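You operate a simulated robot arm through the tools that you are given. There is no shell and no other tool. Be economical: measure what you need, move in short steps, check, and stop when the job is done.

You run a simulated two-armed robot. Do the job below in one go: nothing can be reset, and whatever is moved stays where it is left.

Task
Run the daily test with carton No 27 alone in the chamber.
Fine: door closed, TEST programme, wait till the screen shows DONE.

The check looks at the end state, three seconds after you hand in, the way a careful person would. Anything else that was tipped, shoved, dropped, spilled or broken makes it a failure.

Robot
Two 7-joint arms with two-finger parallel grippers on one trunk, on a base that drives. Base frame: it is fixed to the floor where the robot stands at the start and does not move with it; the origin is under the middle of the robot, x ahead of it, y to its left, z up. Readings come in mm, rad, newtons and seconds.
The left shoulder is at the start at [60, 143, 922], the right one opposite. With the tool pointing down near the work surface each hand reaches from about 320 to 740 mm from the robot's upright axis, wherever it stands, measured 20 degrees to its own side. Places, roughly: bowl [750, -2500, 750]; pack [500, -2750, 1250]; steriliser chamber floor [1800, -2200, 800]; steriliser stop button [900, -1400, 1000]; steriliser white bar [1300, -1800, 1200]. Payload 1.57 kg a hand.
The tool frame of a hand sits at the grasp point between the pads (the TCP): z along the fingers, y along the line on which they close. The tips reach 30 mm beyond it. The gripper opens to 110 mm. The fingers are 24 mm wide and 12 mm thick; the gripper's body (48 by 112 mm) begins 78 mm behind the TCP.
Orientation is that of the tool frame in the base frame, as [roll, pitch, yaw] about the fixed x, y, z axes, in that order (R = Rz(yaw) Ry(pitch) Rx(roll)). With the fingers straight down and closing along the base's y, the tool's x points along the base's -x, its y along +y and its z along -z.

Tools
- The arms move only by the tool step_arm. It takes "left_increments", "right_increments" or both (then of equal length, played together; a hand with none holds still); each is a list of rows, each a list of 7 numbers: the shift along the tool's x, y, z in cm, then the turn, a rotation vector about the tool's x, y, z in rad, then the closure, from 0 (fully open) to 1 (shut). In form: [[dx, dy, dz, rx, ry, rz, grip], ...]. A call has 1 to 20 rows; each row shifts and turns the commanded pose from where the row before left it, along the tool's axes as they then stand. Rows are played at 5 a second. More than 50 mm and 0.15 rad between two rows, or a gripper value outside its range, and nothing of the call is played. A pose out of reach is approached as far as the arm can. The call stops where the force on the tool passes 40 N (or 10 N more than at its start, if that is more) or the arm is blocked; 0.2 s more then pass. Each finger travels about 45 mm/s and halts on what it meets, pressing with about 22 N; the grip force reading is that of the motor and also rises with nothing between the fingers. The clock runs only during rows and for 0.2 s after the last one: add rows that do not move to give the fingers time. It gives the time, the measured TCP pose, the force on the tool (base axes), the opening and the grip force at its end, in the units of the frame above (readings bear some noise), with the torque about the TCP (base axes, N m) and any sound that the robot's microphone picked up.
- Cameras (640 x 400 px; columns grow to the right, rows downward): "scene" is now at [48.8, -10.9, 1537.4]; the picture's right is [-0.13, -0.99, 0.00], its down [-0.71, 0.09, -0.70] and it looks along [0.70, -0.09, -0.71] (base axes); focal length 252 px, centre (320, 200). "left" rides on the left gripper at [70, -16, -141] in its tool frame; the picture's right is [0.23, 0.97, 0.00], its down [-0.86, 0.20, -0.48] and it looks along [-0.47, 0.11, 0.88] (tool axes); focal length 222 px, centre (320, 200). "right" rides on the right gripper at [70, 16, -141] in its tool frame; the picture's right is [-0.23, 0.97, 0.00], its down [-0.86, -0.20, -0.48] and it looks along [-0.47, -0.11, 0.88] (tool axes); focal length 222 px, centre (320, 200). There is no depth. A picture from a camera that has moved, and an enlarged one, comes with that camera's place and axes in the base frame and with its lens.
- grab_frame(camera): a new picture of that camera. It takes no simulated time.
- move_column(by): slides the trunk up (or, below 0, down) by that many mm; the arms and the scene camera ride with it, the base frame stays. It gives what a move gives, with no picture.
- steer(legs): drives the robot by 1 to 6 legs, each [ahead, left, turn to the left] in mm, mm and rad, along the robot's own axes; the way and the turn of a leg run together, so that a leg with both is an arc; at most 1500 mm and 3.142 rad a leg. The arms and the cameras ride along, it lands a little off, and it stops where it bumps. It gives what a move gives.
- aim_head(pan, tilt): turns the head with the scene camera to pan (to the left, within 1.501 rad either way) and tilt (down, from -0.506 to 1.204), counted from straight ahead of the robot. It gives what a move gives.
- inspect(camera, box): a new picture of the part [left, top, right, bottom] of that camera's present view, enlarged. It takes no simulated time.
- sign_off(): hands the job in; it is judged then, once.

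Work in short steps. Places have to be worked out from the pictures, the camera data and where the tool is seen: move nearer, look again, correct. Check each grasp and each placing, and mend what went wrong. You have 120 turns and 88 pictures in all, those below and enlarged ones among them. Open the grippers and draw the arms clear of the work before you hand the job in, unless the task says otherwise; then end with one line.

The tools are called as a command line: name --argument value ..., lists and objects as JSON in quotes. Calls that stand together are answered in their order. step_arm: Moves the arms, as the interface text tells. Its arguments: {"type":"object","properties":{"left_increments":{"type":"array"},"right_increments":{"type":"array"}},"required":[]} The other tools are called the same way: move_column (by) slides the trunk up or down; steer (legs) drives the base; aim_head (pan, tilt) turns the head that bears the scene camera; grab_frame (camera) takes a picture; inspect (camera, box) takes an enlarged picture of a part of a camera's view; sign_off () hands the job in.

At the start:

```text
t: 0.0
left_position: [495.0, 195.7, 1102.1]
left_orientation: [3.141, 0.0, -3.141]
left_ft_force: [0.7, -0.6, 1.2]
left_torque: [-0.02, 0.0, 0.02]
left_width: 110.0
left_gripper_force: 0.0
right_position: [436.5, -248.9, 1042.4]
right_orientation: [-3.141, 0.0, -3.141]
right_ft_force: [-0.4, 0.1, -0.3]
right_torque: [0.01, 0.01, 0.01]
right_width: 110.1
right_gripper_force: 0.1
trunk travel left (down, up): [-520.0, 70.0]
robot x, y, heading: [1.0, 2.4, -0.004]
head pan, tilt: [-0.126, 0.792]
```

scene: 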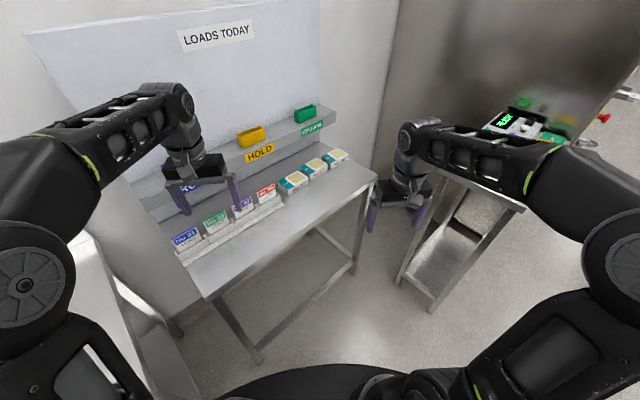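
right: 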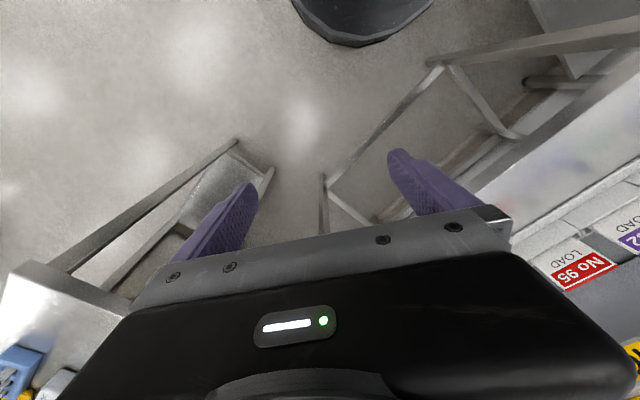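
left: 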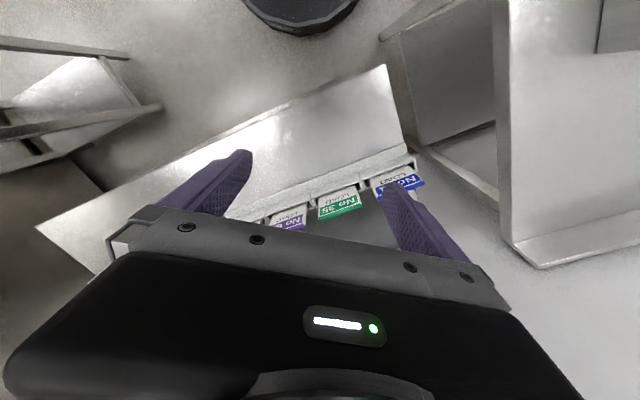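

The scene shows a table with numbered cartons and boards, and a device to the right. I zoom in on the cartons and on the machine.

inspect --camera "scene" --box '[150, 90, 390, 260]'

aim_head --pan -0.9 --tilt 0.5

grab_frame --camera "scene"

```text
2.35 times, centred on (270, 175) of scene
camera zoom: at [48.8, -10.9, 1537.4], right [-0.13, -0.99, 0.0], down [-0.71, 0.09, -0.7], along [0.7, -0.09, -0.71], focal length 592 px, centre (438, 259)
```

zoom: 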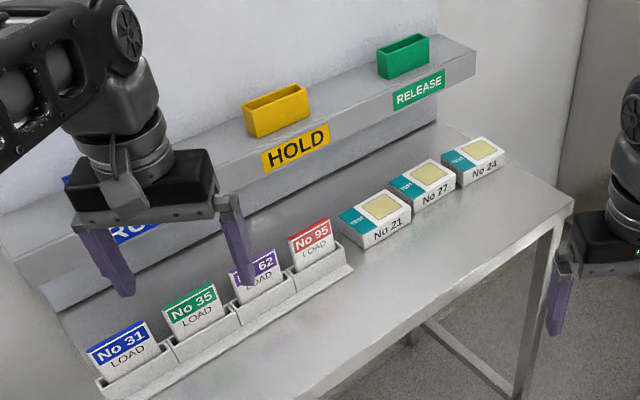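

```text
t: 1.1
left_position: [495.8, 195.0, 1103.5]
left_orientation: [3.14, 0.002, 3.141]
left_ft_force: [-0.4, 0.4, -0.7]
left_torque: [-0.02, -0.02, 0.03]
left_width: 109.9
left_gripper_force: 0.0
right_position: [437.2, -247.6, 1041.8]
right_orientation: [-3.139, -0.001, 3.141]
right_ft_force: [0.1, -0.9, -0.2]
right_torque: [-0.03, 0.0, -0.02]
right_width: 110.1
right_gripper_force: 0.1
trunk travel left (down, up): [-520.0, 70.0]
robot x, y, heading: [-0.3, -0.9, -0.001]
head pan, tilt: [-0.901, 0.499]
```

```text
83 pictures are left
camera scene: at [25.0, -72.0, 1562.8], right [-0.78, -0.62, 0.0], down [-0.3, 0.38, -0.88], along [0.55, -0.69, -0.48], focal length 252 px, centre (320, 200)
```

scene: 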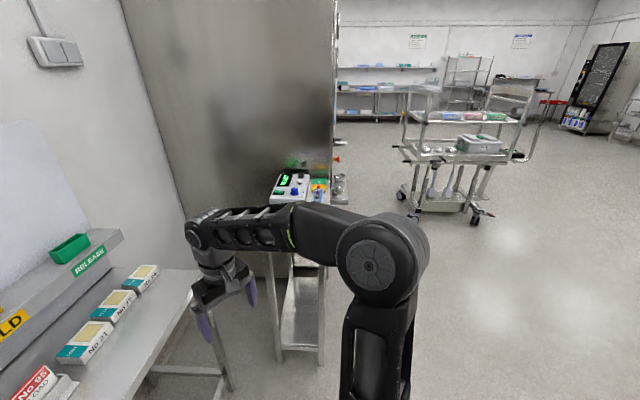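

I zoom in on the control panel, and look further to the right.

inspect --camera "scene" --box '[240, 140, 370, 222]'

inspect --camera "scene" --box '[0, 230, 200, 400]'

```text
4.88 times, centred on (305, 181) of scene
camera zoom: at [25.0, -72.0, 1562.8], right [-0.78, -0.62, 0.0], down [-0.3, 0.38, -0.88], along [0.55, -0.69, -0.48], focal length 1228 px, centre (393, 293)
```

zoom: 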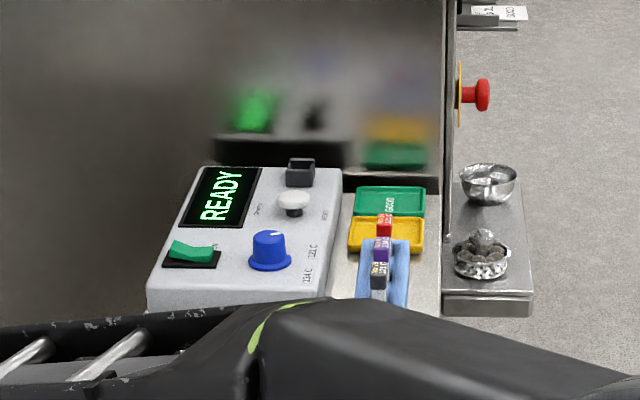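

```text
2.35 times, centred on (100, 315) of scene
camera zoom: at [25.0, -72.0, 1562.8], right [-0.78, -0.62, 0.0], down [-0.3, 0.38, -0.88], along [0.55, -0.69, -0.48], focal length 592 px, centre (838, -71)
```

zoom: 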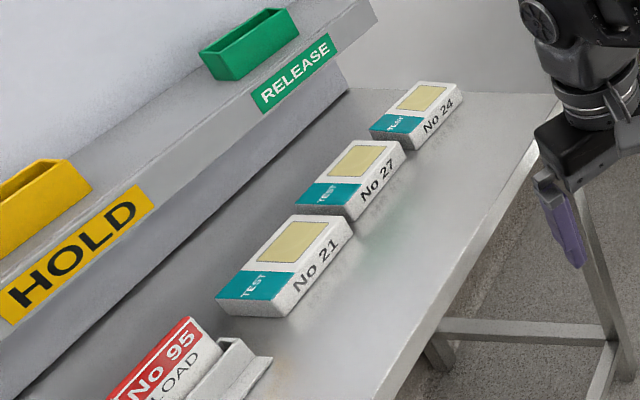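

No 27 is the middle test carton. Before grasping I drive right to see the steriliser's front side beyond the partition.

steer --legs '[[-200, -1300, 0]]'

aim_head --pan -0.3 --tilt 0.4

grab_frame --camera "scene"

```text
t: 7.8
left_position: [279.3, -1138.1, 1102.9]
left_orientation: [3.141, 0.002, 3.105]
left_ft_force: [-0.8, -0.2, 0.0]
left_torque: [0.02, 0.0, 0.03]
left_width: 110.1
left_gripper_force: 0.1
right_position: [203.5, -1580.1, 1041.6]
right_orientation: [-3.141, 0.001, 3.105]
right_ft_force: [-0.3, -0.6, 0.5]
right_torque: [-0.01, -0.03, -0.03]
right_width: 110.0
right_gripper_force: 0.2
trunk travel left (down, up): [-520.0, 70.0]
robot x, y, heading: [-223.5, -1314.2, -0.037]
head pan, tilt: [-0.901, 0.499]
```

```text
t: 8.8
left_position: [278.4, -1139.6, 1103.6]
left_orientation: [3.142, 0.002, 3.108]
left_ft_force: [0.4, 0.0, -0.9]
left_torque: [0.01, 0.02, 0.02]
left_width: 109.8
left_gripper_force: 0.2
right_position: [203.9, -1579.7, 1041.5]
right_orientation: [-3.142, -0.001, 3.105]
right_ft_force: [-0.1, 0.5, -0.3]
right_torque: [-0.01, 0.03, 0.01]
right_width: 109.8
right_gripper_force: 0.0
trunk travel left (down, up): [-520.0, 70.0]
robot x, y, heading: [-223.4, -1313.7, -0.034]
head pan, tilt: [-0.3, 0.4]
```

```text
80 pictures are left
camera scene: at [-167.2, -1345.4, 1571.9], right [-0.33, -0.94, 0.0], down [-0.37, 0.13, -0.92], along [0.87, -0.31, -0.39], focal length 252 px, centre (320, 200)
```

scene: 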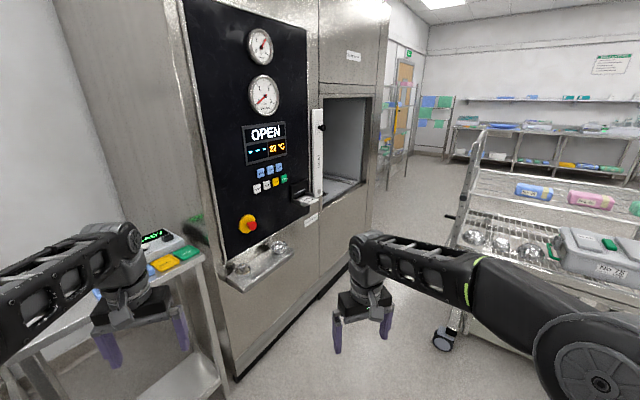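

The steriliser front is now visible, with the chamber open. I zoom in on the panel and the chamber.

inspect --camera "scene" --box '[210, 100, 340, 290]'

inspect --camera "scene" --box '[290, 40, 410, 220]'

```text
2.11 times, centred on (275, 195) of scene
camera zoom: at [-167.2, -1345.4, 1571.9], right [-0.33, -0.94, 0.0], down [-0.37, 0.13, -0.92], along [0.87, -0.31, -0.39], focal length 530 px, centre (415, 210)
```

zoom: 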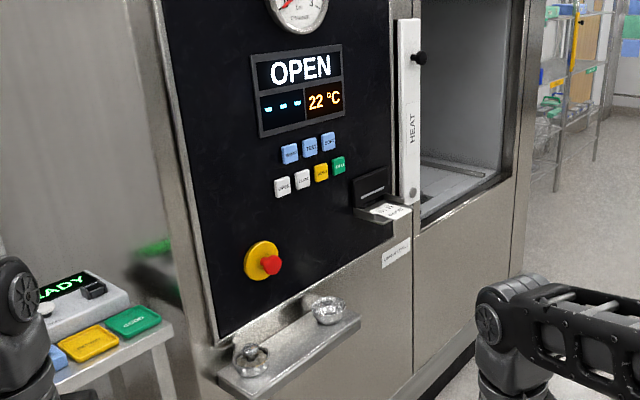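

```text
2.22 times, centred on (350, 130) of scene
camera zoom: at [-167.2, -1345.4, 1571.9], right [-0.33, -0.94, 0.0], down [-0.37, 0.13, -0.92], along [0.87, -0.31, -0.39], focal length 559 px, centre (253, 356)
```

zoom: 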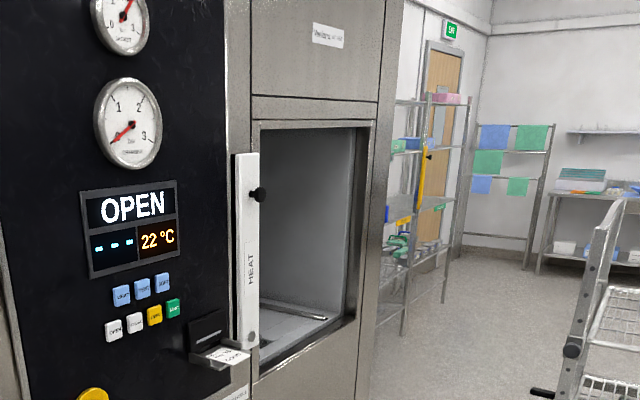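

The steriliser front runs roughly along (0.56,-0.83), facing me if I head about 0.59 rad. I drive in front of it and look squarely.

steer --legs '[[600, -600, 0], [0, 0, 0.62]]'

aim_head --pan -0.1 --tilt 0.5

grab_frame --camera "scene"

```text
t: 14.9
left_position: [658.4, -1532.2, 1103.8]
left_orientation: [-3.14, 0.003, -2.604]
left_ft_force: [0.0, 1.0, -0.2]
left_torque: [0.01, -0.03, 0.0]
left_width: 110.1
left_gripper_force: 0.0
right_position: [834.0, -1943.6, 1041.6]
right_orientation: [-3.141, 0.0, -2.604]
right_ft_force: [-0.1, 0.6, 0.8]
right_torque: [-0.01, 0.01, 0.0]
right_width: 109.8
right_gripper_force: 0.0
trunk travel left (down, up): [-520.0, 70.0]
robot x, y, heading: [333.8, -1954.6, 0.54]
head pan, tilt: [-0.3, 0.4]
```

```text
t: 15.7
left_position: [657.3, -1532.1, 1102.4]
left_orientation: [3.139, 0.003, -2.605]
left_ft_force: [-0.9, -0.4, -0.4]
left_torque: [-0.02, 0.01, -0.01]
left_width: 110.1
left_gripper_force: 0.1
right_position: [835.4, -1942.8, 1042.7]
right_orientation: [3.141, 0.001, -2.604]
right_ft_force: [0.6, 0.1, -1.1]
right_torque: [-0.01, 0.02, 0.01]
right_width: 109.9
right_gripper_force: 0.0
trunk travel left (down, up): [-520.0, 70.0]
robot x, y, heading: [335.0, -1953.1, 0.542]
head pan, tilt: [-0.099, 0.499]
```

```text
77 pictures are left
camera scene: at [387.9, -1931.0, 1562.8], right [0.42, -0.91, 0.0], down [-0.43, -0.2, -0.88], along [0.8, 0.37, -0.48], focal length 252 px, centre (320, 200)
```

scene: 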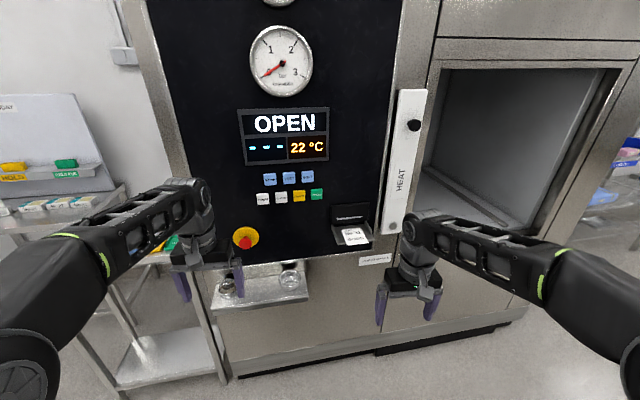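

inspect --camera "scene" --box '[220, 160, 380, 270]'

inspect --camera "scene" --box '[370, 50, 630, 270]'

```text
3.64 times, centred on (300, 215) of scene
camera zoom: at [387.9, -1931.0, 1562.8], right [0.42, -0.91, 0.0], down [-0.43, -0.2, -0.88], along [0.8, 0.37, -0.48], focal length 915 px, centre (393, 146)
```

zoom: 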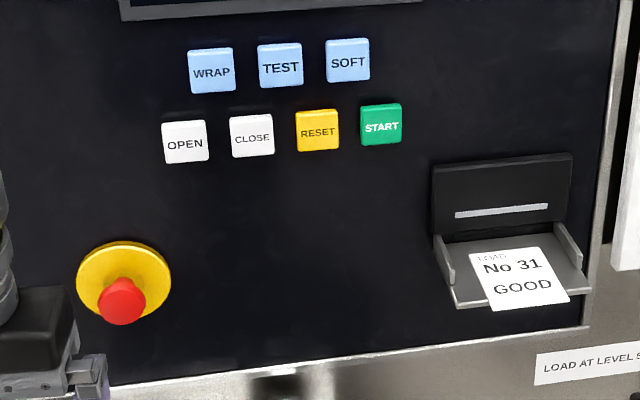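

```text
1.82 times, centred on (500, 160) of scene
camera zoom: at [387.9, -1931.0, 1562.8], right [0.42, -0.91, 0.0], down [-0.43, -0.2, -0.88], along [0.8, 0.37, -0.48], focal length 458 px, centre (-7, 273)
```

zoom: 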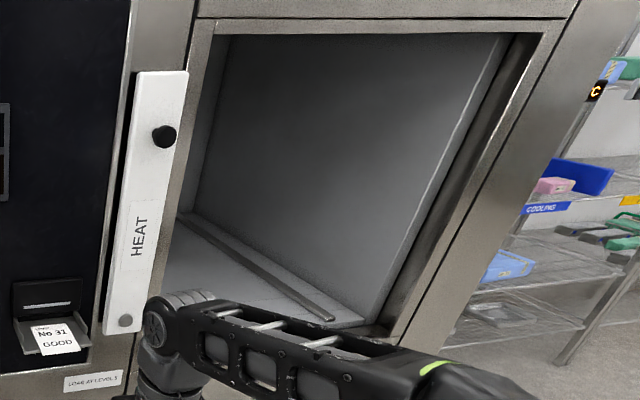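

Buttons: WRAP/TEST/SOFT, OPEN/CLOSE/RESET/START. I look closer at the sign and the white bar.

inspect --camera "scene" --box '[345, 240, 415, 275]'

inspect --camera "scene" --box '[370, 80, 450, 240]'

grab_frame --camera "right"

```text
9.14 times, centred on (380, 258) of scene
camera zoom: at [387.9, -1931.0, 1562.8], right [0.42, -0.91, 0.0], down [-0.43, -0.2, -0.88], along [0.8, 0.37, -0.48], focal length 2301 px, centre (-229, -326)
```

zoom: 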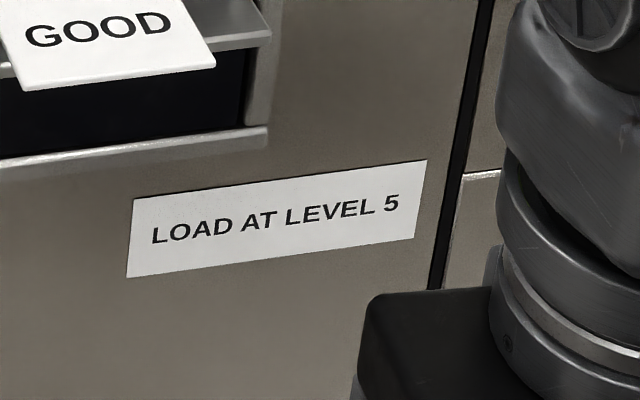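

```text
2.50 times, centred on (410, 160) of scene
camera zoom: at [387.9, -1931.0, 1562.8], right [0.42, -0.91, 0.0], down [-0.43, -0.2, -0.88], along [0.8, 0.37, -0.48], focal length 629 px, centre (95, 300)
```

zoom: 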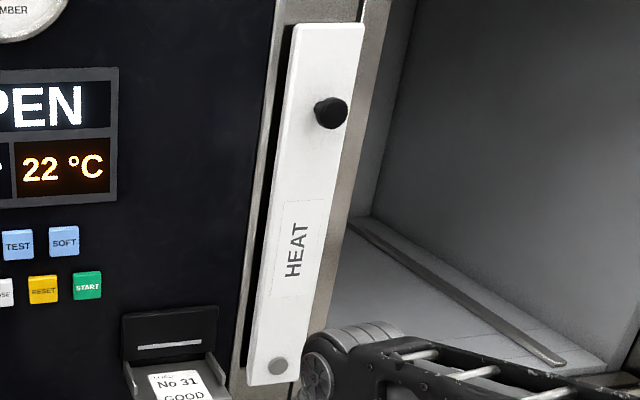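

```text
72 pictures are left
camera right: at [767.3, -1964.9, 1183.3], right [-0.3, 0.95, 0.0], down [0.84, 0.27, 0.48], along [0.46, 0.15, -0.88], focal length 222 px, centre (320, 200)
```

right: 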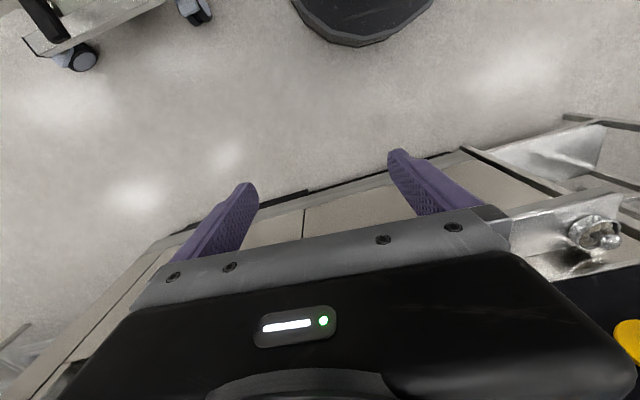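

The chamber is large and appears empty; the button positions are triangulated (TEST ≈ [1041,-1516,1226]). Now I drive back to the table for the carton, keeping the heading.

steer --legs '[[300, 726, 0], [300, 726, 0]]'

aim_head --pan -0.2 --tilt 0.75

grab_frame --camera "scene"

```text
t: 21.9
left_position: [477.1, -415.2, 1102.1]
left_orientation: [3.141, 0.0, -2.599]
left_ft_force: [0.7, 0.2, 0.3]
left_torque: [-0.03, -0.01, -0.01]
left_width: 110.0
left_gripper_force: 0.1
right_position: [658.7, -835.6, 1041.8]
right_orientation: [-3.122, -0.008, -2.612]
right_ft_force: [1.7, -2.0, 3.6]
right_torque: [-0.17, -0.11, 0.02]
right_width: 109.9
right_gripper_force: 0.0
trunk travel left (down, up): [-520.0, 70.0]
robot x, y, heading: [158.6, -840.2, 0.542]
head pan, tilt: [-0.099, 0.499]
stopped in leg 2: the force on the tool passed its limit (the readings are from after the stop); the commanded pose is now the measured one
```

```text
t: 22.6
left_position: [477.3, -415.8, 1102.6]
left_orientation: [-3.141, 0.003, -2.597]
left_ft_force: [0.2, -0.3, -0.3]
left_torque: [-0.01, 0.01, -0.02]
left_width: 109.9
left_gripper_force: 0.0
right_position: [658.9, -836.1, 1041.1]
right_orientation: [-3.121, -0.01, -2.613]
right_ft_force: [0.5, -2.4, 3.8]
right_torque: [-0.22, -0.1, -0.03]
right_width: 110.1
right_gripper_force: 0.1
trunk travel left (down, up): [-520.0, 70.0]
robot x, y, heading: [153.8, -838.1, 0.546]
head pan, tilt: [-0.201, 0.75]
```

```text
71 pictures are left
camera scene: at [204.4, -826.9, 1540.9], right [0.34, -0.94, 0.0], down [-0.64, -0.23, -0.73], along [0.69, 0.25, -0.68], focal length 252 px, centre (320, 200)
```

scene: 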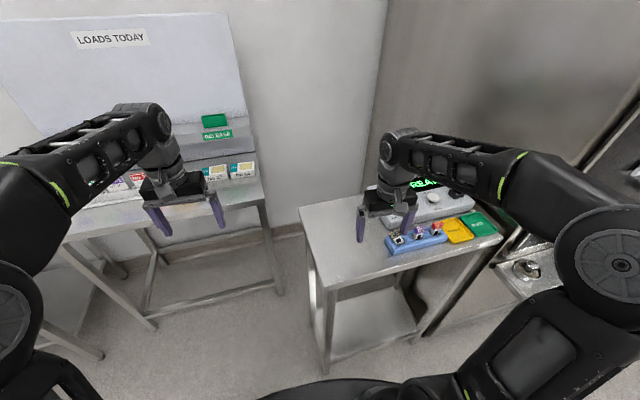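

The right hand touched something over the bench. I look at what before moving.

inspect --camera "scene" --box '[340, 150, 500, 260]'

grab_frame --camera "right"

```text
3.64 times, centred on (420, 205) of scene
camera zoom: at [204.4, -826.9, 1540.9], right [0.34, -0.94, 0.0], down [-0.64, -0.23, -0.73], along [0.69, 0.25, -0.68], focal length 915 px, centre (-44, 182)
```

zoom: 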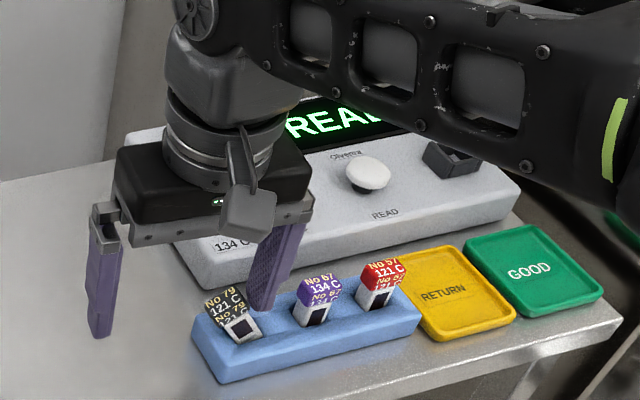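

```text
69 pictures are left
camera right: at [590.9, -854.1, 1183.4], right [-0.3, 0.95, -0.02], down [0.84, 0.27, 0.47], along [0.46, 0.12, -0.88], focal length 222 px, centre (320, 200)
```

right: 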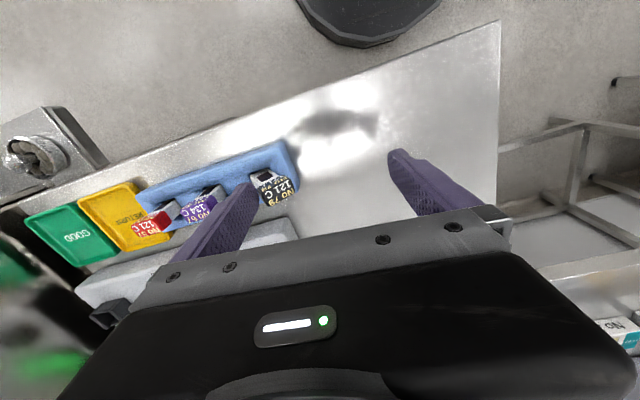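

The right finger caught vial No 79 and leans on it. I back out slowly along the way it came, 15 mm, and look.

step_arm --right_increments '[[0.19, -0.46, 0, 0, 0, 0, 0], [0.19, -0.46, 0, 0, 0, 0, 0], [0.19, -0.46, 0, 0, 0, 0, 0], [0, 0, 0, 0, 0, 0, 0]]'

inspect --camera "scene" --box '[360, 200, 460, 260]'

```text
t: 23.6
left_position: [476.8, -416.0, 1102.1]
left_orientation: [-3.141, -0.001, -2.598]
left_ft_force: [-0.4, -0.6, 0.0]
left_torque: [0.0, 0.01, 0.01]
left_width: 110.2
left_gripper_force: 0.2
right_position: [660.1, -850.0, 1039.9]
right_orientation: [-3.121, -0.013, -2.613]
right_ft_force: [0.2, -0.3, -0.1]
right_torque: [0.0, 0.01, 0.0]
right_width: 110.1
right_gripper_force: 0.2
trunk travel left (down, up): [-520.0, 70.0]
robot x, y, heading: [151.8, -839.4, 0.543]
head pan, tilt: [-0.201, 0.75]
```

```text
6.40 times, centred on (410, 230) of scene
camera zoom: at [204.7, -826.5, 1540.8], right [0.34, -0.94, 0.0], down [-0.64, -0.23, -0.73], along [0.69, 0.25, -0.68], focal length 1611 px, centre (-256, 8)
```

zoom: 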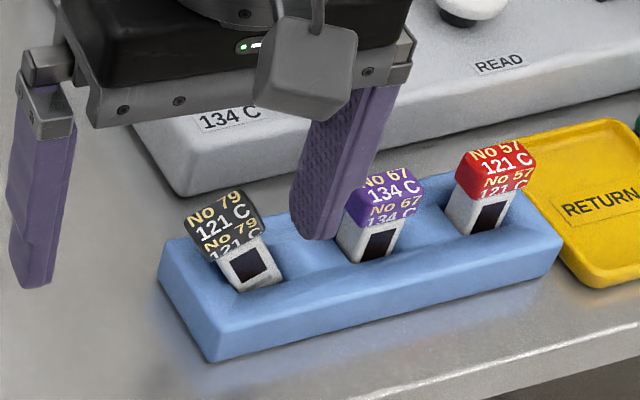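

The hand is clear, but vial 79 is left leaning; I plan to straighten it by squeezing it gently between the parallel pads. First I look from the hand camera to fix its place.

inspect --camera "right" --box '[100, 120, 340, 270]'

```text
2.67 times, centred on (220, 195) of right
camera zoom: at [593.0, -867.9, 1183.7], right [-0.3, 0.96, -0.02], down [0.84, 0.27, 0.47], along [0.46, 0.12, -0.88], focal length 592 px, centre (587, 213)
```

zoom: 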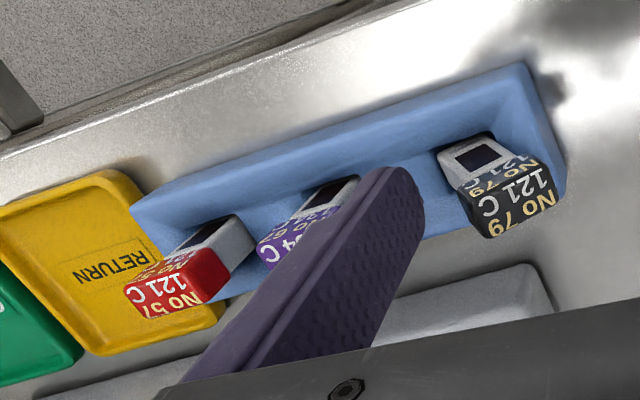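

Vial 79's slot is at about [700,-888], rack top z≈970. I move the right finger into the gap right of vial 79, aligned with the rack, then check.

step_arm --right_increments '[[0, -0.5, 0, 0, 0, -0.03, 0], [0, -0.5, 0, 0, 0, -0.03, 0], [0, -0.5, 0, 0, 0, 0, 0], [-0.45, 0, 0, 0, 0, 0, 0], [-0.45, 0, 0, 0, 0, 0, 0], [-0.45, 0, 0, 0, 0, 0, 0]]'

inspect --camera "scene" --box '[360, 200, 460, 260]'

inspect --camera "right" --box '[100, 120, 420, 320]'

```text
t: 25.1
left_position: [475.9, -415.1, 1103.0]
left_orientation: [3.14, -0.001, -2.6]
left_ft_force: [0.1, 0.1, 0.2]
left_torque: [0.02, 0.01, -0.02]
left_width: 109.8
left_gripper_force: 0.0
right_position: [679.2, -855.9, 1041.0]
right_orientation: [-3.122, -0.014, -2.553]
right_ft_force: [0.3, 0.7, 1.3]
right_torque: [0.0, -0.02, 0.01]
right_width: 110.2
right_gripper_force: 0.1
trunk travel left (down, up): [-520.0, 70.0]
robot x, y, heading: [151.3, -839.3, 0.543]
head pan, tilt: [-0.201, 0.75]
```

```text
6.40 times, centred on (410, 230) of scene
camera zoom: at [204.8, -826.5, 1540.8], right [0.34, -0.94, 0.0], down [-0.64, -0.23, -0.73], along [0.69, 0.25, -0.68], focal length 1611 px, centre (-256, 8)
```

zoom: 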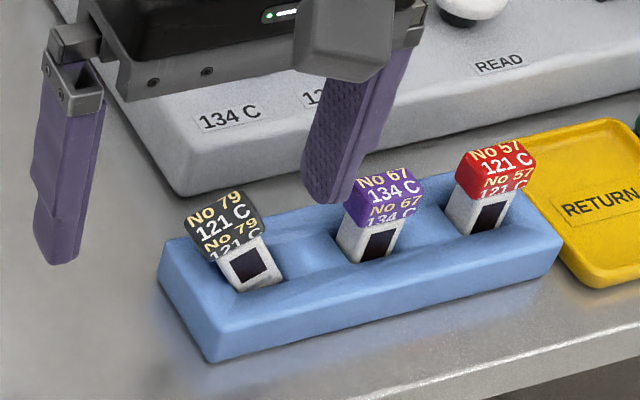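

```text
2.00 times, centred on (260, 220) of right
camera zoom: at [613.5, -877.2, 1183.4], right [-0.35, 0.94, -0.02], down [0.82, 0.32, 0.47], along [0.45, 0.15, -0.88], focal length 444 px, centre (440, 160)
```

zoom: 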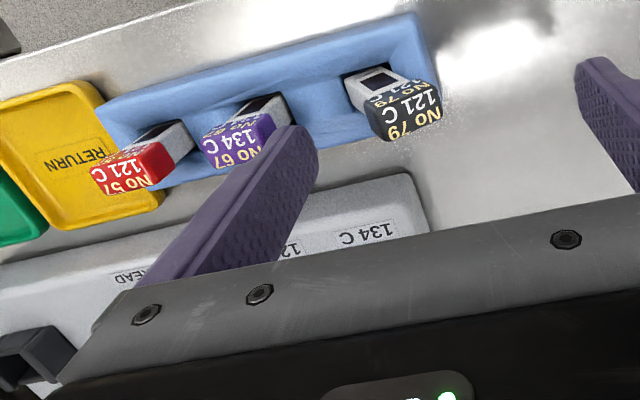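

Geometry agrees (slot centre ≈ [698,-885]). I lower 20 mm and bring the left pad toward the vial while the right pad stays almost in place.

step_arm --right_increments '[[0, 0, 1, 0, 0, 0, 0], [0, 0, 1, 0, 0, 0, 0], [0, -0.29, 0, 0, 0, 0, 0.065], [0, -0.29, 0, 0, 0, 0, 0.13], [0, -0.29, 0, 0, 0, 0, 0.195], [0, -0.29, 0, 0, 0, 0, 0.26], [0, -0.29, 0, 0, 0, 0, 0.325], [0, -0.29, 0, 0, 0, 0, 0.39], [0, -0.29, 0, 0, 0, 0, 0.455], [0, -0.29, 0, 0, 0, 0, 0.52]]'

inspect --camera "scene" --box '[360, 200, 460, 260]'

inspect --camera "right" --box '[100, 120, 420, 320]'

```text
t: 27.2
left_position: [476.8, -415.7, 1103.0]
left_orientation: [3.142, 0.001, -2.6]
left_ft_force: [-0.7, 0.7, -1.0]
left_torque: [-0.02, 0.0, 0.02]
left_width: 110.1
left_gripper_force: 0.1
right_position: [693.3, -874.9, 1022.3]
right_orientation: [-3.124, -0.013, -2.553]
right_ft_force: [0.4, 0.5, 0.4]
right_torque: [-0.01, 0.01, -0.03]
right_width: 52.7
right_gripper_force: 0.0
trunk travel left (down, up): [-520.0, 70.0]
robot x, y, heading: [151.5, -838.5, 0.547]
head pan, tilt: [-0.201, 0.75]
```

```text
6.40 times, centred on (410, 230) of scene
camera zoom: at [204.6, -826.6, 1540.8], right [0.34, -0.94, 0.0], down [-0.64, -0.23, -0.73], along [0.69, 0.25, -0.68], focal length 1611 px, centre (-256, 8)
```

zoom: 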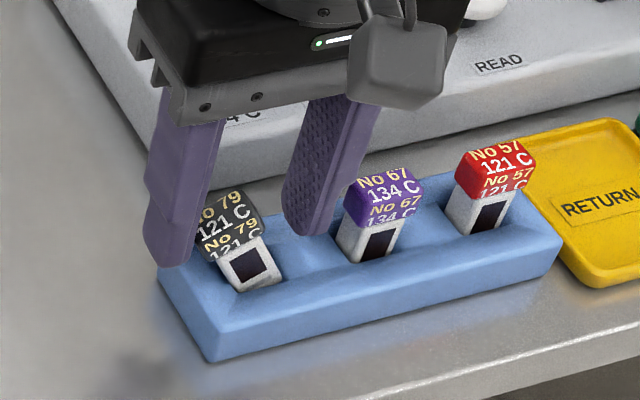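

```text
2.00 times, centred on (260, 220) of right
camera zoom: at [626.7, -897.5, 1164.3], right [-0.35, 0.94, -0.02], down [0.82, 0.32, 0.47], along [0.45, 0.15, -0.88], focal length 444 px, centre (440, 160)
```

zoom: 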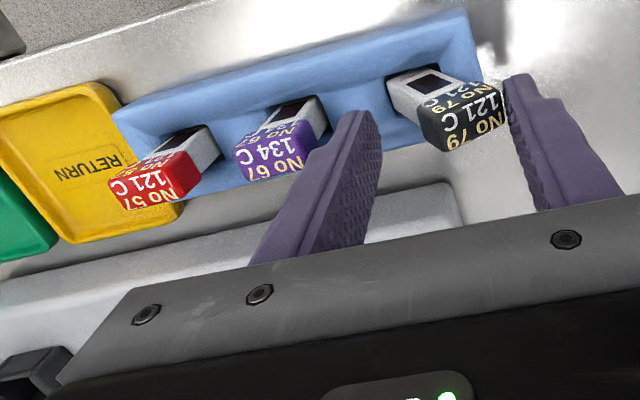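

The left pad is about to meet the vial. I continue slowly, righting it, down to an opening of about 24 mm.

step_arm --right_increments '[[0, -0.2, 0, 0, 0, 0, 0.56], [0, -0.2, 0, 0, 0, 0, 0.61], [0, -0.2, 0, 0, 0, 0, 0.66], [0, -0.2, 0, 0, 0, 0, 0.7], [0, -0.2, 0, 0, 0, 0, 0.74], [0, -0.1, 0, 0, 0, 0, 0.78], [0, 0, 0, 0, 0, 0, 0.78]]'

inspect --camera "scene" --box '[360, 200, 460, 260]'

```text
t: 28.9
left_position: [476.6, -414.8, 1102.7]
left_orientation: [-3.141, 0.001, -2.599]
left_ft_force: [-0.2, -0.1, -0.5]
left_torque: [0.02, 0.04, -0.01]
left_width: 110.1
left_gripper_force: 0.0
right_position: [699.4, -885.0, 1023.0]
right_orientation: [-3.122, -0.012, -2.554]
right_ft_force: [-1.2, -1.1, 0.7]
right_torque: [0.02, -0.02, 0.01]
right_width: 27.6
right_gripper_force: 21.9
trunk travel left (down, up): [-520.0, 70.0]
robot x, y, heading: [155.6, -834.5, 0.545]
head pan, tilt: [-0.201, 0.75]
```

```text
6.40 times, centred on (410, 230) of scene
camera zoom: at [204.6, -826.6, 1540.8], right [0.34, -0.94, 0.0], down [-0.64, -0.23, -0.73], along [0.69, 0.25, -0.68], focal length 1611 px, centre (-256, 8)
```

zoom: 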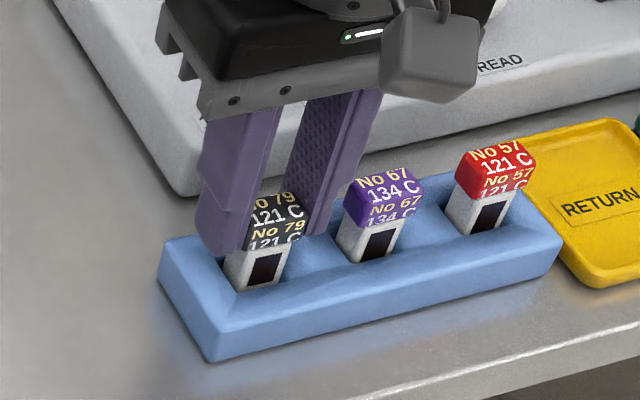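

Vial 79 is upright now. I open slowly and symmetrically, and look before raising.

step_arm --right_increments '[[0, 0, 0, 0, 0, 0, 0.74], [0, 0, 0, 0, 0, 0, 0.72], [0, 0, 0, 0, 0, 0, 0.7], [0, 0, 0, 0, 0, 0, 0.66], [0, 0, 0, 0, 0, 0, 0.62], [0, 0, 0, 0, 0, 0, 0.58], [0, 0, 0, 0, 0, 0, 0.58], [0, 0, -2, 0, 0, 0, 0.58], [0, 0, -3, 0, 0, 0, 0.58], [0, 0, -3, 0, 0, 0, 0.58], [0, 0, -3, 0, 0, 0, 0.58], [0, 0, -3, 0, 0, 0, 0.58]]'

inspect --camera "scene" --box '[360, 200, 460, 260]'

```text
t: 31.4
left_position: [477.2, -414.8, 1102.9]
left_orientation: [-3.141, 0.001, -2.598]
left_ft_force: [0.6, 0.3, 0.7]
left_torque: [0.01, 0.03, -0.01]
left_width: 110.2
left_gripper_force: 0.0
right_position: [710.6, -878.3, 1103.3]
right_orientation: [-3.116, -0.009, -2.532]
right_ft_force: [-0.4, -0.2, 0.2]
right_torque: [0.04, -0.01, -0.03]
right_width: 46.1
right_gripper_force: 0.1
right hand out of reach, approached as far as the arm can: row 10, 11, 12
trunk travel left (down, up): [-520.0, 70.0]
robot x, y, heading: [153.9, -839.0, 0.544]
head pan, tilt: [-0.201, 0.75]
```

```text
6.40 times, centred on (410, 230) of scene
camera zoom: at [205.1, -826.0, 1540.8], right [0.34, -0.94, 0.0], down [-0.64, -0.23, -0.73], along [0.69, 0.25, -0.68], focal length 1611 px, centre (-256, 8)
```

zoom: 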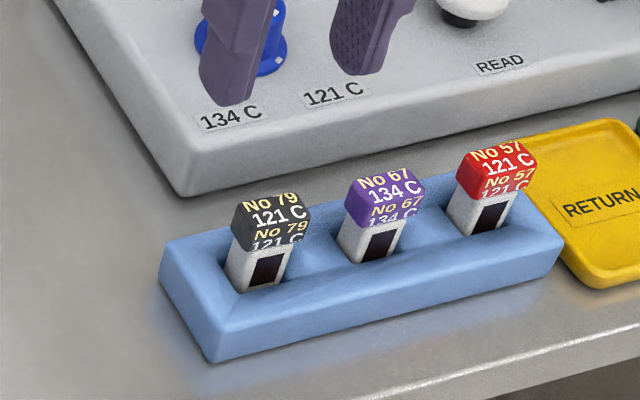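

All three vials stand upright and the rack has not moved. I raise the trunk, pull the right hand back, and check position before driving on.

move_column --by 65

step_arm --right_increments '[[3, 0, 0, 0, 0, 0, 0.5], [4, 0, 0, 0, 0, 0, 0.5], [4, 0, 0, 0, 0, 0, 0.4], [4, 0, 0, 0, 0, 0, 0.2], [4, 0, 0, 0, 0, 0, 0.0]]'

```text
t: 32.5
left_position: [477.6, -415.1, 1168.0]
left_orientation: [-3.141, -0.001, -2.601]
left_ft_force: [0.3, 0.4, -0.9]
left_torque: [0.02, 0.04, 0.02]
left_width: 110.0
left_gripper_force: 0.1
right_position: [711.2, -878.0, 1168.0]
right_orientation: [-3.117, -0.009, -2.536]
right_ft_force: [-0.4, -0.5, -0.3]
right_torque: [-0.02, -0.03, 0.0]
right_width: 46.1
right_gripper_force: 0.1
trunk travel left (down, up): [-585.0, 5.0]
robot x, y, heading: [151.8, -838.6, 0.544]
head pan, tilt: [-0.201, 0.75]
```

```text
t: 33.7
left_position: [476.0, -416.3, 1167.8]
left_orientation: [3.14, 0.001, -2.598]
left_ft_force: [-0.5, -1.1, -0.2]
left_torque: [0.01, -0.04, 0.0]
left_width: 109.9
left_gripper_force: 0.0
right_position: [554.5, -984.0, 1168.4]
right_orientation: [-3.117, -0.006, -2.536]
right_ft_force: [-0.2, -0.5, -0.1]
right_torque: [0.01, 0.0, -0.02]
right_width: 109.9
right_gripper_force: 0.0
trunk travel left (down, up): [-585.0, 5.0]
robot x, y, heading: [157.0, -837.8, 0.544]
head pan, tilt: [-0.201, 0.75]
```

Carton 27's top triangulates to about [886,-92,885]. I drive left, then ahead, to bring it within the right hand's reach.

steer --legs '[[0, 458, 0], [430, 0, 0.02]]'

aim_head --pan -0.3 --tilt 0.9

grab_frame --camera "scene"

grab_frame --camera "right"

```text
t: 38.6
left_position: [609.0, 198.9, 1167.6]
left_orientation: [-3.141, 0.0, -2.586]
left_ft_force: [-0.3, -0.5, 0.3]
left_torque: [-0.01, 0.01, 0.02]
left_width: 109.9
left_gripper_force: 0.0
right_position: [695.3, -367.1, 1166.7]
right_orientation: [-3.118, -0.011, -2.523]
right_ft_force: [0.1, -1.4, 0.7]
right_torque: [0.03, 0.02, 0.01]
right_width: 109.8
right_gripper_force: 0.1
trunk travel left (down, up): [-585.0, 5.0]
robot x, y, heading: [293.4, -228.4, 0.56]
head pan, tilt: [-0.201, 0.75]
```

```text
t: 39.3
left_position: [609.2, 199.1, 1167.8]
left_orientation: [-3.141, 0.0, -2.584]
left_ft_force: [1.0, -0.3, -0.5]
left_torque: [-0.03, -0.03, 0.02]
left_width: 109.9
left_gripper_force: 0.0
right_position: [695.3, -367.9, 1167.5]
right_orientation: [-3.116, -0.011, -2.523]
right_ft_force: [-0.8, -0.2, 0.0]
right_torque: [-0.04, -0.02, 0.01]
right_width: 109.8
right_gripper_force: 0.0
trunk travel left (down, up): [-585.0, 5.0]
robot x, y, heading: [291.9, -229.5, 0.556]
head pan, tilt: [-0.3, 0.901]
```

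```text
60 pictures are left
camera scene: at [337.1, -225.9, 1594.0], right [0.25, -0.97, 0.0], down [-0.76, -0.2, -0.62], along [0.6, 0.16, -0.78], focal length 252 px, centre (320, 200)
```

scene: 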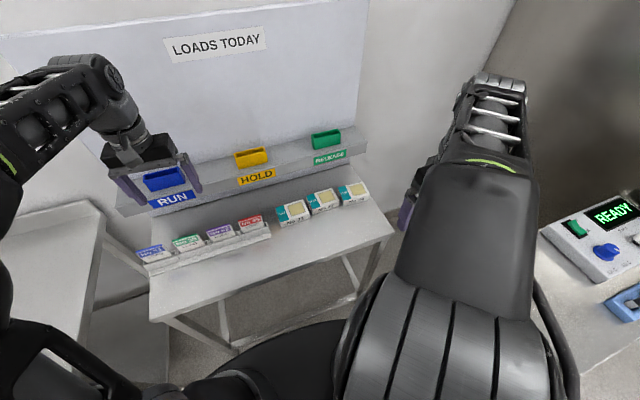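

```text
59 pictures are left
camera right: at [628.4, -391.6, 1309.7], right [-0.38, 0.92, -0.03], down [0.81, 0.35, 0.48], along [0.45, 0.16, -0.88], focal length 222 px, centre (320, 200)
```

right: 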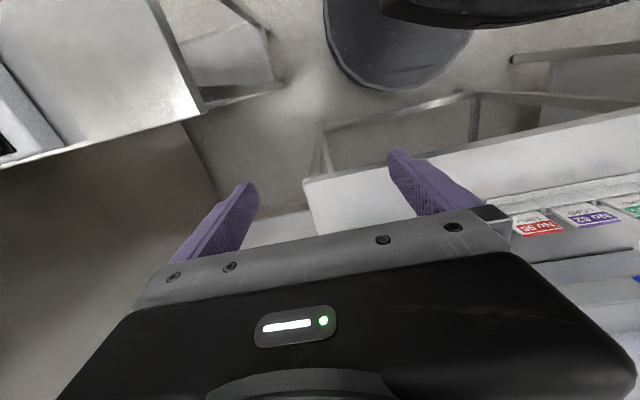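

I zoom on the cartons for accurate size and position.

inspect --camera "scene" --box '[265, 165, 395, 245]'

```text
4.92 times, centred on (330, 205) of scene
camera zoom: at [337.1, -225.9, 1594.0], right [0.25, -0.97, 0.0], down [-0.76, -0.2, -0.62], along [0.6, 0.16, -0.78], focal length 1239 px, centre (271, 175)
```

zoom: 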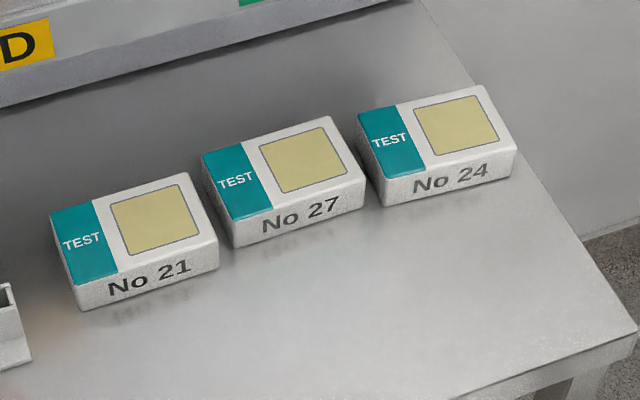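

Carton 27 is about 103×70×32 mm, centred at ≈[892,-87], yaw ≈0.6. I turn the right hand so it closes over the short side.

step_arm --right_increments '[[0, 0, 0, -0.025, -0.011, 0, 0], [0, 0, 0, 0, 0, 0.145, 0], [0, 0, 0, 0, 0, 0.145, 0], [0, 0, 0, 0, 0, 0.145, 0], [0, 0, 0, 0, 0, 0.145, 0], [0, 0, 0, 0, 0, 0.145, 0], [0, 0, 0, 0, 0, 0.145, 0], [0, 0, 0, 0, 0, 0.145, 0], [0, 0, 0, 0, 0, 0.145, 0], [0, 0, 0, 0, 0, 0.145, 0], [0, 0, 0, 0, 0, 0.145, 0], [0, 0, 0, 0, 0, 0.14, 0], [0, 0, 0, 0, 0, 0, 0]]'

```text
t: 42.1
left_position: [607.4, 199.2, 1168.4]
left_orientation: [3.141, 0.001, -2.586]
left_ft_force: [0.3, 1.2, -0.7]
left_torque: [-0.01, 0.03, 0.0]
left_width: 110.0
left_gripper_force: 0.2
right_position: [695.3, -368.4, 1167.5]
right_orientation: [3.14, 0.002, 2.169]
right_ft_force: [0.4, -0.3, -0.1]
right_torque: [0.01, -0.02, 0.0]
right_width: 109.9
right_gripper_force: 0.1
trunk travel left (down, up): [-585.0, 5.0]
robot x, y, heading: [286.4, -226.8, 0.553]
head pan, tilt: [-0.3, 0.901]
```

Rotation done. I move above the carton and partway down, then check with the hand camera.

step_arm --right_increments '[[1.51, 4.01, 0, 0, 0, 0, 0], [1.51, 4.01, 0, 0, 0, 0, 0], [1.51, 4.01, 0, 0, 0, 0, 0], [1.51, 4.01, 0, 0, 0, 0, 0], [1.51, 4.01, 0, 0, 0, 0, 0], [1.51, 4.01, 0, 0, 0, 0, 0], [1.51, 4.01, 0, 0, 0, 0, 0], [1.51, 4.01, 0, 0, 0, 0, 0], [0, 0, 4, 0, 0, 0, 0], [0, 0, 4, 0, 0, 0, 0], [0, 0, 4, 0, 0, 0, 0], [0, 0, 3, 0, 0, 0, 0], [0, 0, 0, 0, 0, 0, 0]]'

grab_frame --camera "right"

inspect --camera "scene" --box '[240, 130, 400, 245]'

```text
t: 44.9
left_position: [608.5, 198.8, 1168.9]
left_orientation: [3.141, 0.004, -2.585]
left_ft_force: [-0.3, 0.5, -1.2]
left_torque: [-0.05, -0.01, -0.02]
left_width: 110.0
left_gripper_force: 0.0
right_position: [845.8, -155.8, 1019.0]
right_orientation: [3.14, 0.0, 2.171]
right_ft_force: [0.2, -0.4, -0.4]
right_torque: [0.02, 0.0, 0.02]
right_width: 110.0
right_gripper_force: 0.0
right hand out of reach, approached as far as the arm can: row 6, 7, 8
trunk travel left (down, up): [-585.0, 5.0]
robot x, y, heading: [288.7, -228.7, 0.557]
head pan, tilt: [-0.3, 0.901]
```

```text
57 pictures are left
camera right: at [820.6, -88.8, 1161.3], right [0.93, 0.36, 0.0], down [0.32, -0.82, 0.48], along [0.17, -0.44, -0.88], focal length 222 px, centre (320, 200)
```

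right: 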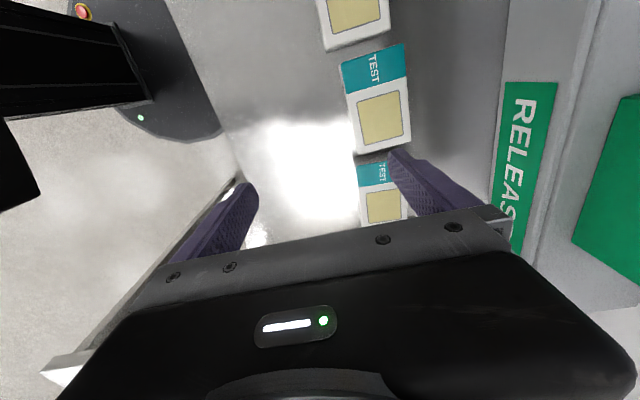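

```text
3.48 times, centred on (320, 188) of scene
camera zoom: at [337.2, -225.9, 1593.9], right [0.25, -0.97, 0.0], down [-0.76, -0.2, -0.62], along [0.6, 0.16, -0.78], focal length 875 px, centre (320, 244)
```

zoom: 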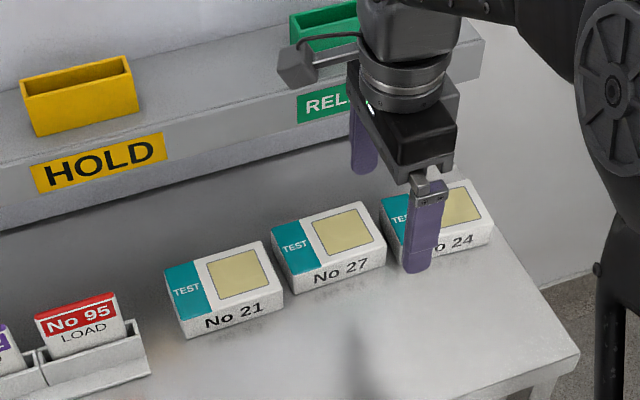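

The middle carton's centre is confirmed at ≈[889,-84]. I lower the trunk 60 mm, which eases the reach, then go over the carton.

move_column --by -60

step_arm --right_increments '[[1.7, 3.8, 0, 0, 0, 0, 0], [1.7, 3.8, 0, 0, 0, 0, 0], [0, 0, 0, 0, 0, 0, 0]]'

grab_frame --camera "right"

```text
t: 45.9
left_position: [609.5, 199.0, 1108.0]
left_orientation: [-3.14, 0.0, -2.584]
left_ft_force: [0.9, 0.3, 0.0]
left_torque: [-0.03, 0.02, 0.0]
left_width: 110.2
left_gripper_force: 0.0
right_position: [846.3, -156.8, 958.9]
right_orientation: [3.139, 0.0, 2.173]
right_ft_force: [-0.5, -0.8, -0.3]
right_torque: [0.01, 0.01, -0.02]
right_width: 109.9
right_gripper_force: 0.1
trunk travel left (down, up): [-525.0, 65.0]
robot x, y, heading: [292.5, -228.3, 0.555]
head pan, tilt: [-0.3, 0.901]
```

```text
t: 46.7
left_position: [607.9, 196.7, 1109.5]
left_orientation: [3.14, 0.002, -2.587]
left_ft_force: [-0.4, 0.4, -0.4]
left_torque: [0.01, 0.03, 0.04]
left_width: 110.2
left_gripper_force: 0.0
right_position: [886.7, -91.6, 956.7]
right_orientation: [-3.141, 0.001, 2.166]
right_ft_force: [-9.2, -21.6, -0.9]
right_torque: [1.31, -0.57, -0.56]
right_width: 92.7
right_gripper_force: 0.0
trunk travel left (down, up): [-525.0, 65.0]
robot x, y, heading: [292.6, -229.0, 0.556]
head pan, tilt: [-0.3, 0.901]
```

```text
55 pictures are left
camera right: at [863.0, -23.1, 1098.3], right [0.93, 0.36, 0.0], down [0.31, -0.82, 0.48], along [0.17, -0.45, -0.88], focal length 222 px, centre (320, 200)
```

right: 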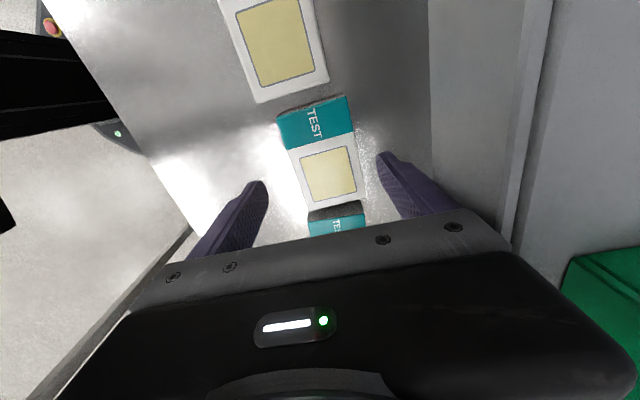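

A 21 N contact: the far finger presses on the shelf edge. I back off 20 mm and look.

step_arm --right_increments '[[0, -1, 0, 0, 0, 0, 0], [0, -1, 0, 0, 0, 0, 0], [0, 0, 0, 0, 0, 0, 0]]'

inspect --camera "scene" --box '[240, 110, 400, 225]'

```text
t: 47.5
left_position: [609.8, 199.2, 1107.0]
left_orientation: [3.141, -0.001, -2.586]
left_ft_force: [0.4, 0.4, -0.8]
left_torque: [0.02, 0.02, -0.01]
left_width: 110.0
left_gripper_force: 0.0
right_position: [872.8, -95.0, 957.6]
right_orientation: [3.138, -0.001, 2.173]
right_ft_force: [-0.6, 0.4, -0.3]
right_torque: [0.03, 0.0, 0.01]
right_width: 109.9
right_gripper_force: 0.2
trunk travel left (down, up): [-525.0, 65.0]
robot x, y, heading: [291.3, -229.8, 0.553]
head pan, tilt: [-0.3, 0.901]
```

```text
3.48 times, centred on (320, 168) of scene
camera zoom: at [337.6, -225.3, 1533.9], right [0.25, -0.97, 0.0], down [-0.76, -0.2, -0.62], along [0.6, 0.16, -0.78], focal length 875 px, centre (320, 313)
```

zoom: 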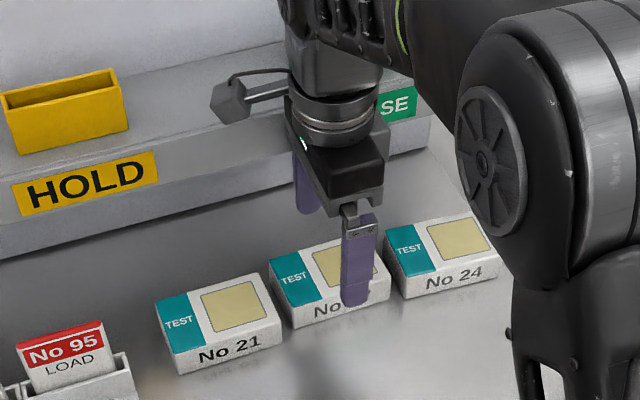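

The shelf overhangs close behind the carton, so a straight-down grasp does not fit there. I close the fingers and descend onto the carton's top (20 mm nearer than its centre) to draw it ~50 mm toward me by friction.

step_arm --right_increments '[[0, 0, 0, 0, 0, 0, 1], [0, 0, 0, 0, 0, 0, 1], [0, 0, 0, 0, 0, 0, 1], [0, 0, 0, 0, 0, 0, 1], [0, 0, 0, 0, 0, 0, 1], [0, 0, 0, 0, 0, 0, 1], [0, 0, 1.5, 0, 0, 0, 1], [0, 0, 1.5, 0, 0, 0, 1], [0, 0, 0.3, 0, 0, 0, 1], [0, 0, 0.3, 0, 0, 0, 1], [0, 0, 0, 0, 0, 0, 1]]'

inspect --camera "scene" --box '[280, 160, 390, 230]'

```text
t: 49.9
left_position: [608.4, 198.2, 1108.5]
left_orientation: [3.141, -0.001, -2.585]
left_ft_force: [1.0, 0.3, -0.5]
left_torque: [-0.02, 0.03, 0.0]
left_width: 109.9
left_gripper_force: 0.1
right_position: [873.2, -94.9, 924.1]
right_orientation: [3.139, 0.001, 2.171]
right_ft_force: [-0.6, -0.5, 0.7]
right_torque: [-0.02, 0.03, 0.01]
right_width: 0.0
right_gripper_force: 21.5
trunk travel left (down, up): [-525.0, 65.0]
robot x, y, heading: [294.5, -228.7, 0.557]
head pan, tilt: [-0.3, 0.901]
```

```text
5.71 times, centred on (335, 195) of scene
camera zoom: at [337.4, -225.8, 1533.9], right [0.25, -0.97, 0.0], down [-0.76, -0.2, -0.62], along [0.6, 0.16, -0.78], focal length 1438 px, centre (234, 229)
```

zoom: 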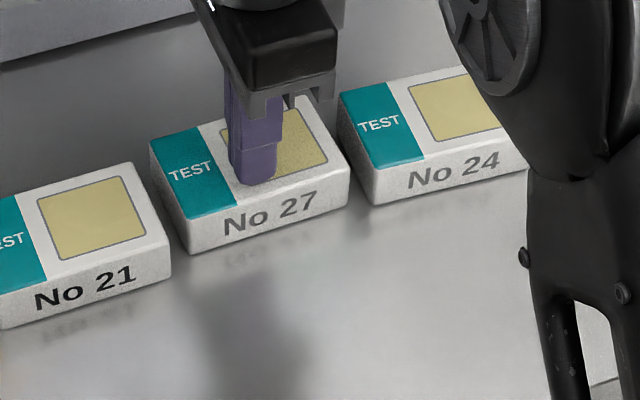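

Just above the top. I descend in 2 mm steps to make light contact.

step_arm --right_increments '[[0, 0, 0.2, 0, 0, 0, 1], [0, 0, 0.2, 0, 0, 0, 1], [0, 0, 0.2, 0, 0, 0, 1], [0, 0, 0, 0, 0, 0, 1]]'

```text
t: 50.9
left_position: [608.3, 200.0, 1107.7]
left_orientation: [3.141, -0.001, -2.586]
left_ft_force: [0.4, -0.1, 1.6]
left_torque: [0.02, -0.01, 0.0]
left_width: 109.6
left_gripper_force: 0.0
right_position: [873.9, -95.6, 918.8]
right_orientation: [3.139, 0.0, 2.17]
right_ft_force: [-0.2, -0.2, 0.6]
right_torque: [0.01, -0.02, 0.0]
right_width: 0.0
right_gripper_force: 21.8
trunk travel left (down, up): [-525.0, 65.0]
robot x, y, heading: [293.2, -227.6, 0.562]
head pan, tilt: [-0.3, 0.901]
```

step_arm --right_increments '[[0, 0, 0.2, 0, 0, 0, 1], [0, 0, 0.2, 0, 0, 0, 1], [0, 0, 0.2, 0, 0, 0, 1], [0, 0, 0, 0, 0, 0, 1]]'

```text
t: 52.1
left_position: [607.2, 197.8, 1107.3]
left_orientation: [-3.141, 0.003, -2.585]
left_ft_force: [-0.5, 0.4, 0.0]
left_torque: [0.02, -0.04, 0.0]
left_width: 110.0
left_gripper_force: 0.0
right_position: [874.1, -96.1, 916.2]
right_orientation: [3.129, -0.001, 2.17]
right_ft_force: [-4.0, -3.3, 18.8]
right_torque: [-0.13, 0.15, -0.01]
right_width: 0.0
right_gripper_force: 21.4
trunk travel left (down, up): [-525.0, 65.0]
robot x, y, heading: [291.5, -230.3, 0.554]
head pan, tilt: [-0.3, 0.901]
stopped in row 4 (right hand): the force on the tool passed its limit (the readings are from after the stop); the commanded pose is now the measured one
```

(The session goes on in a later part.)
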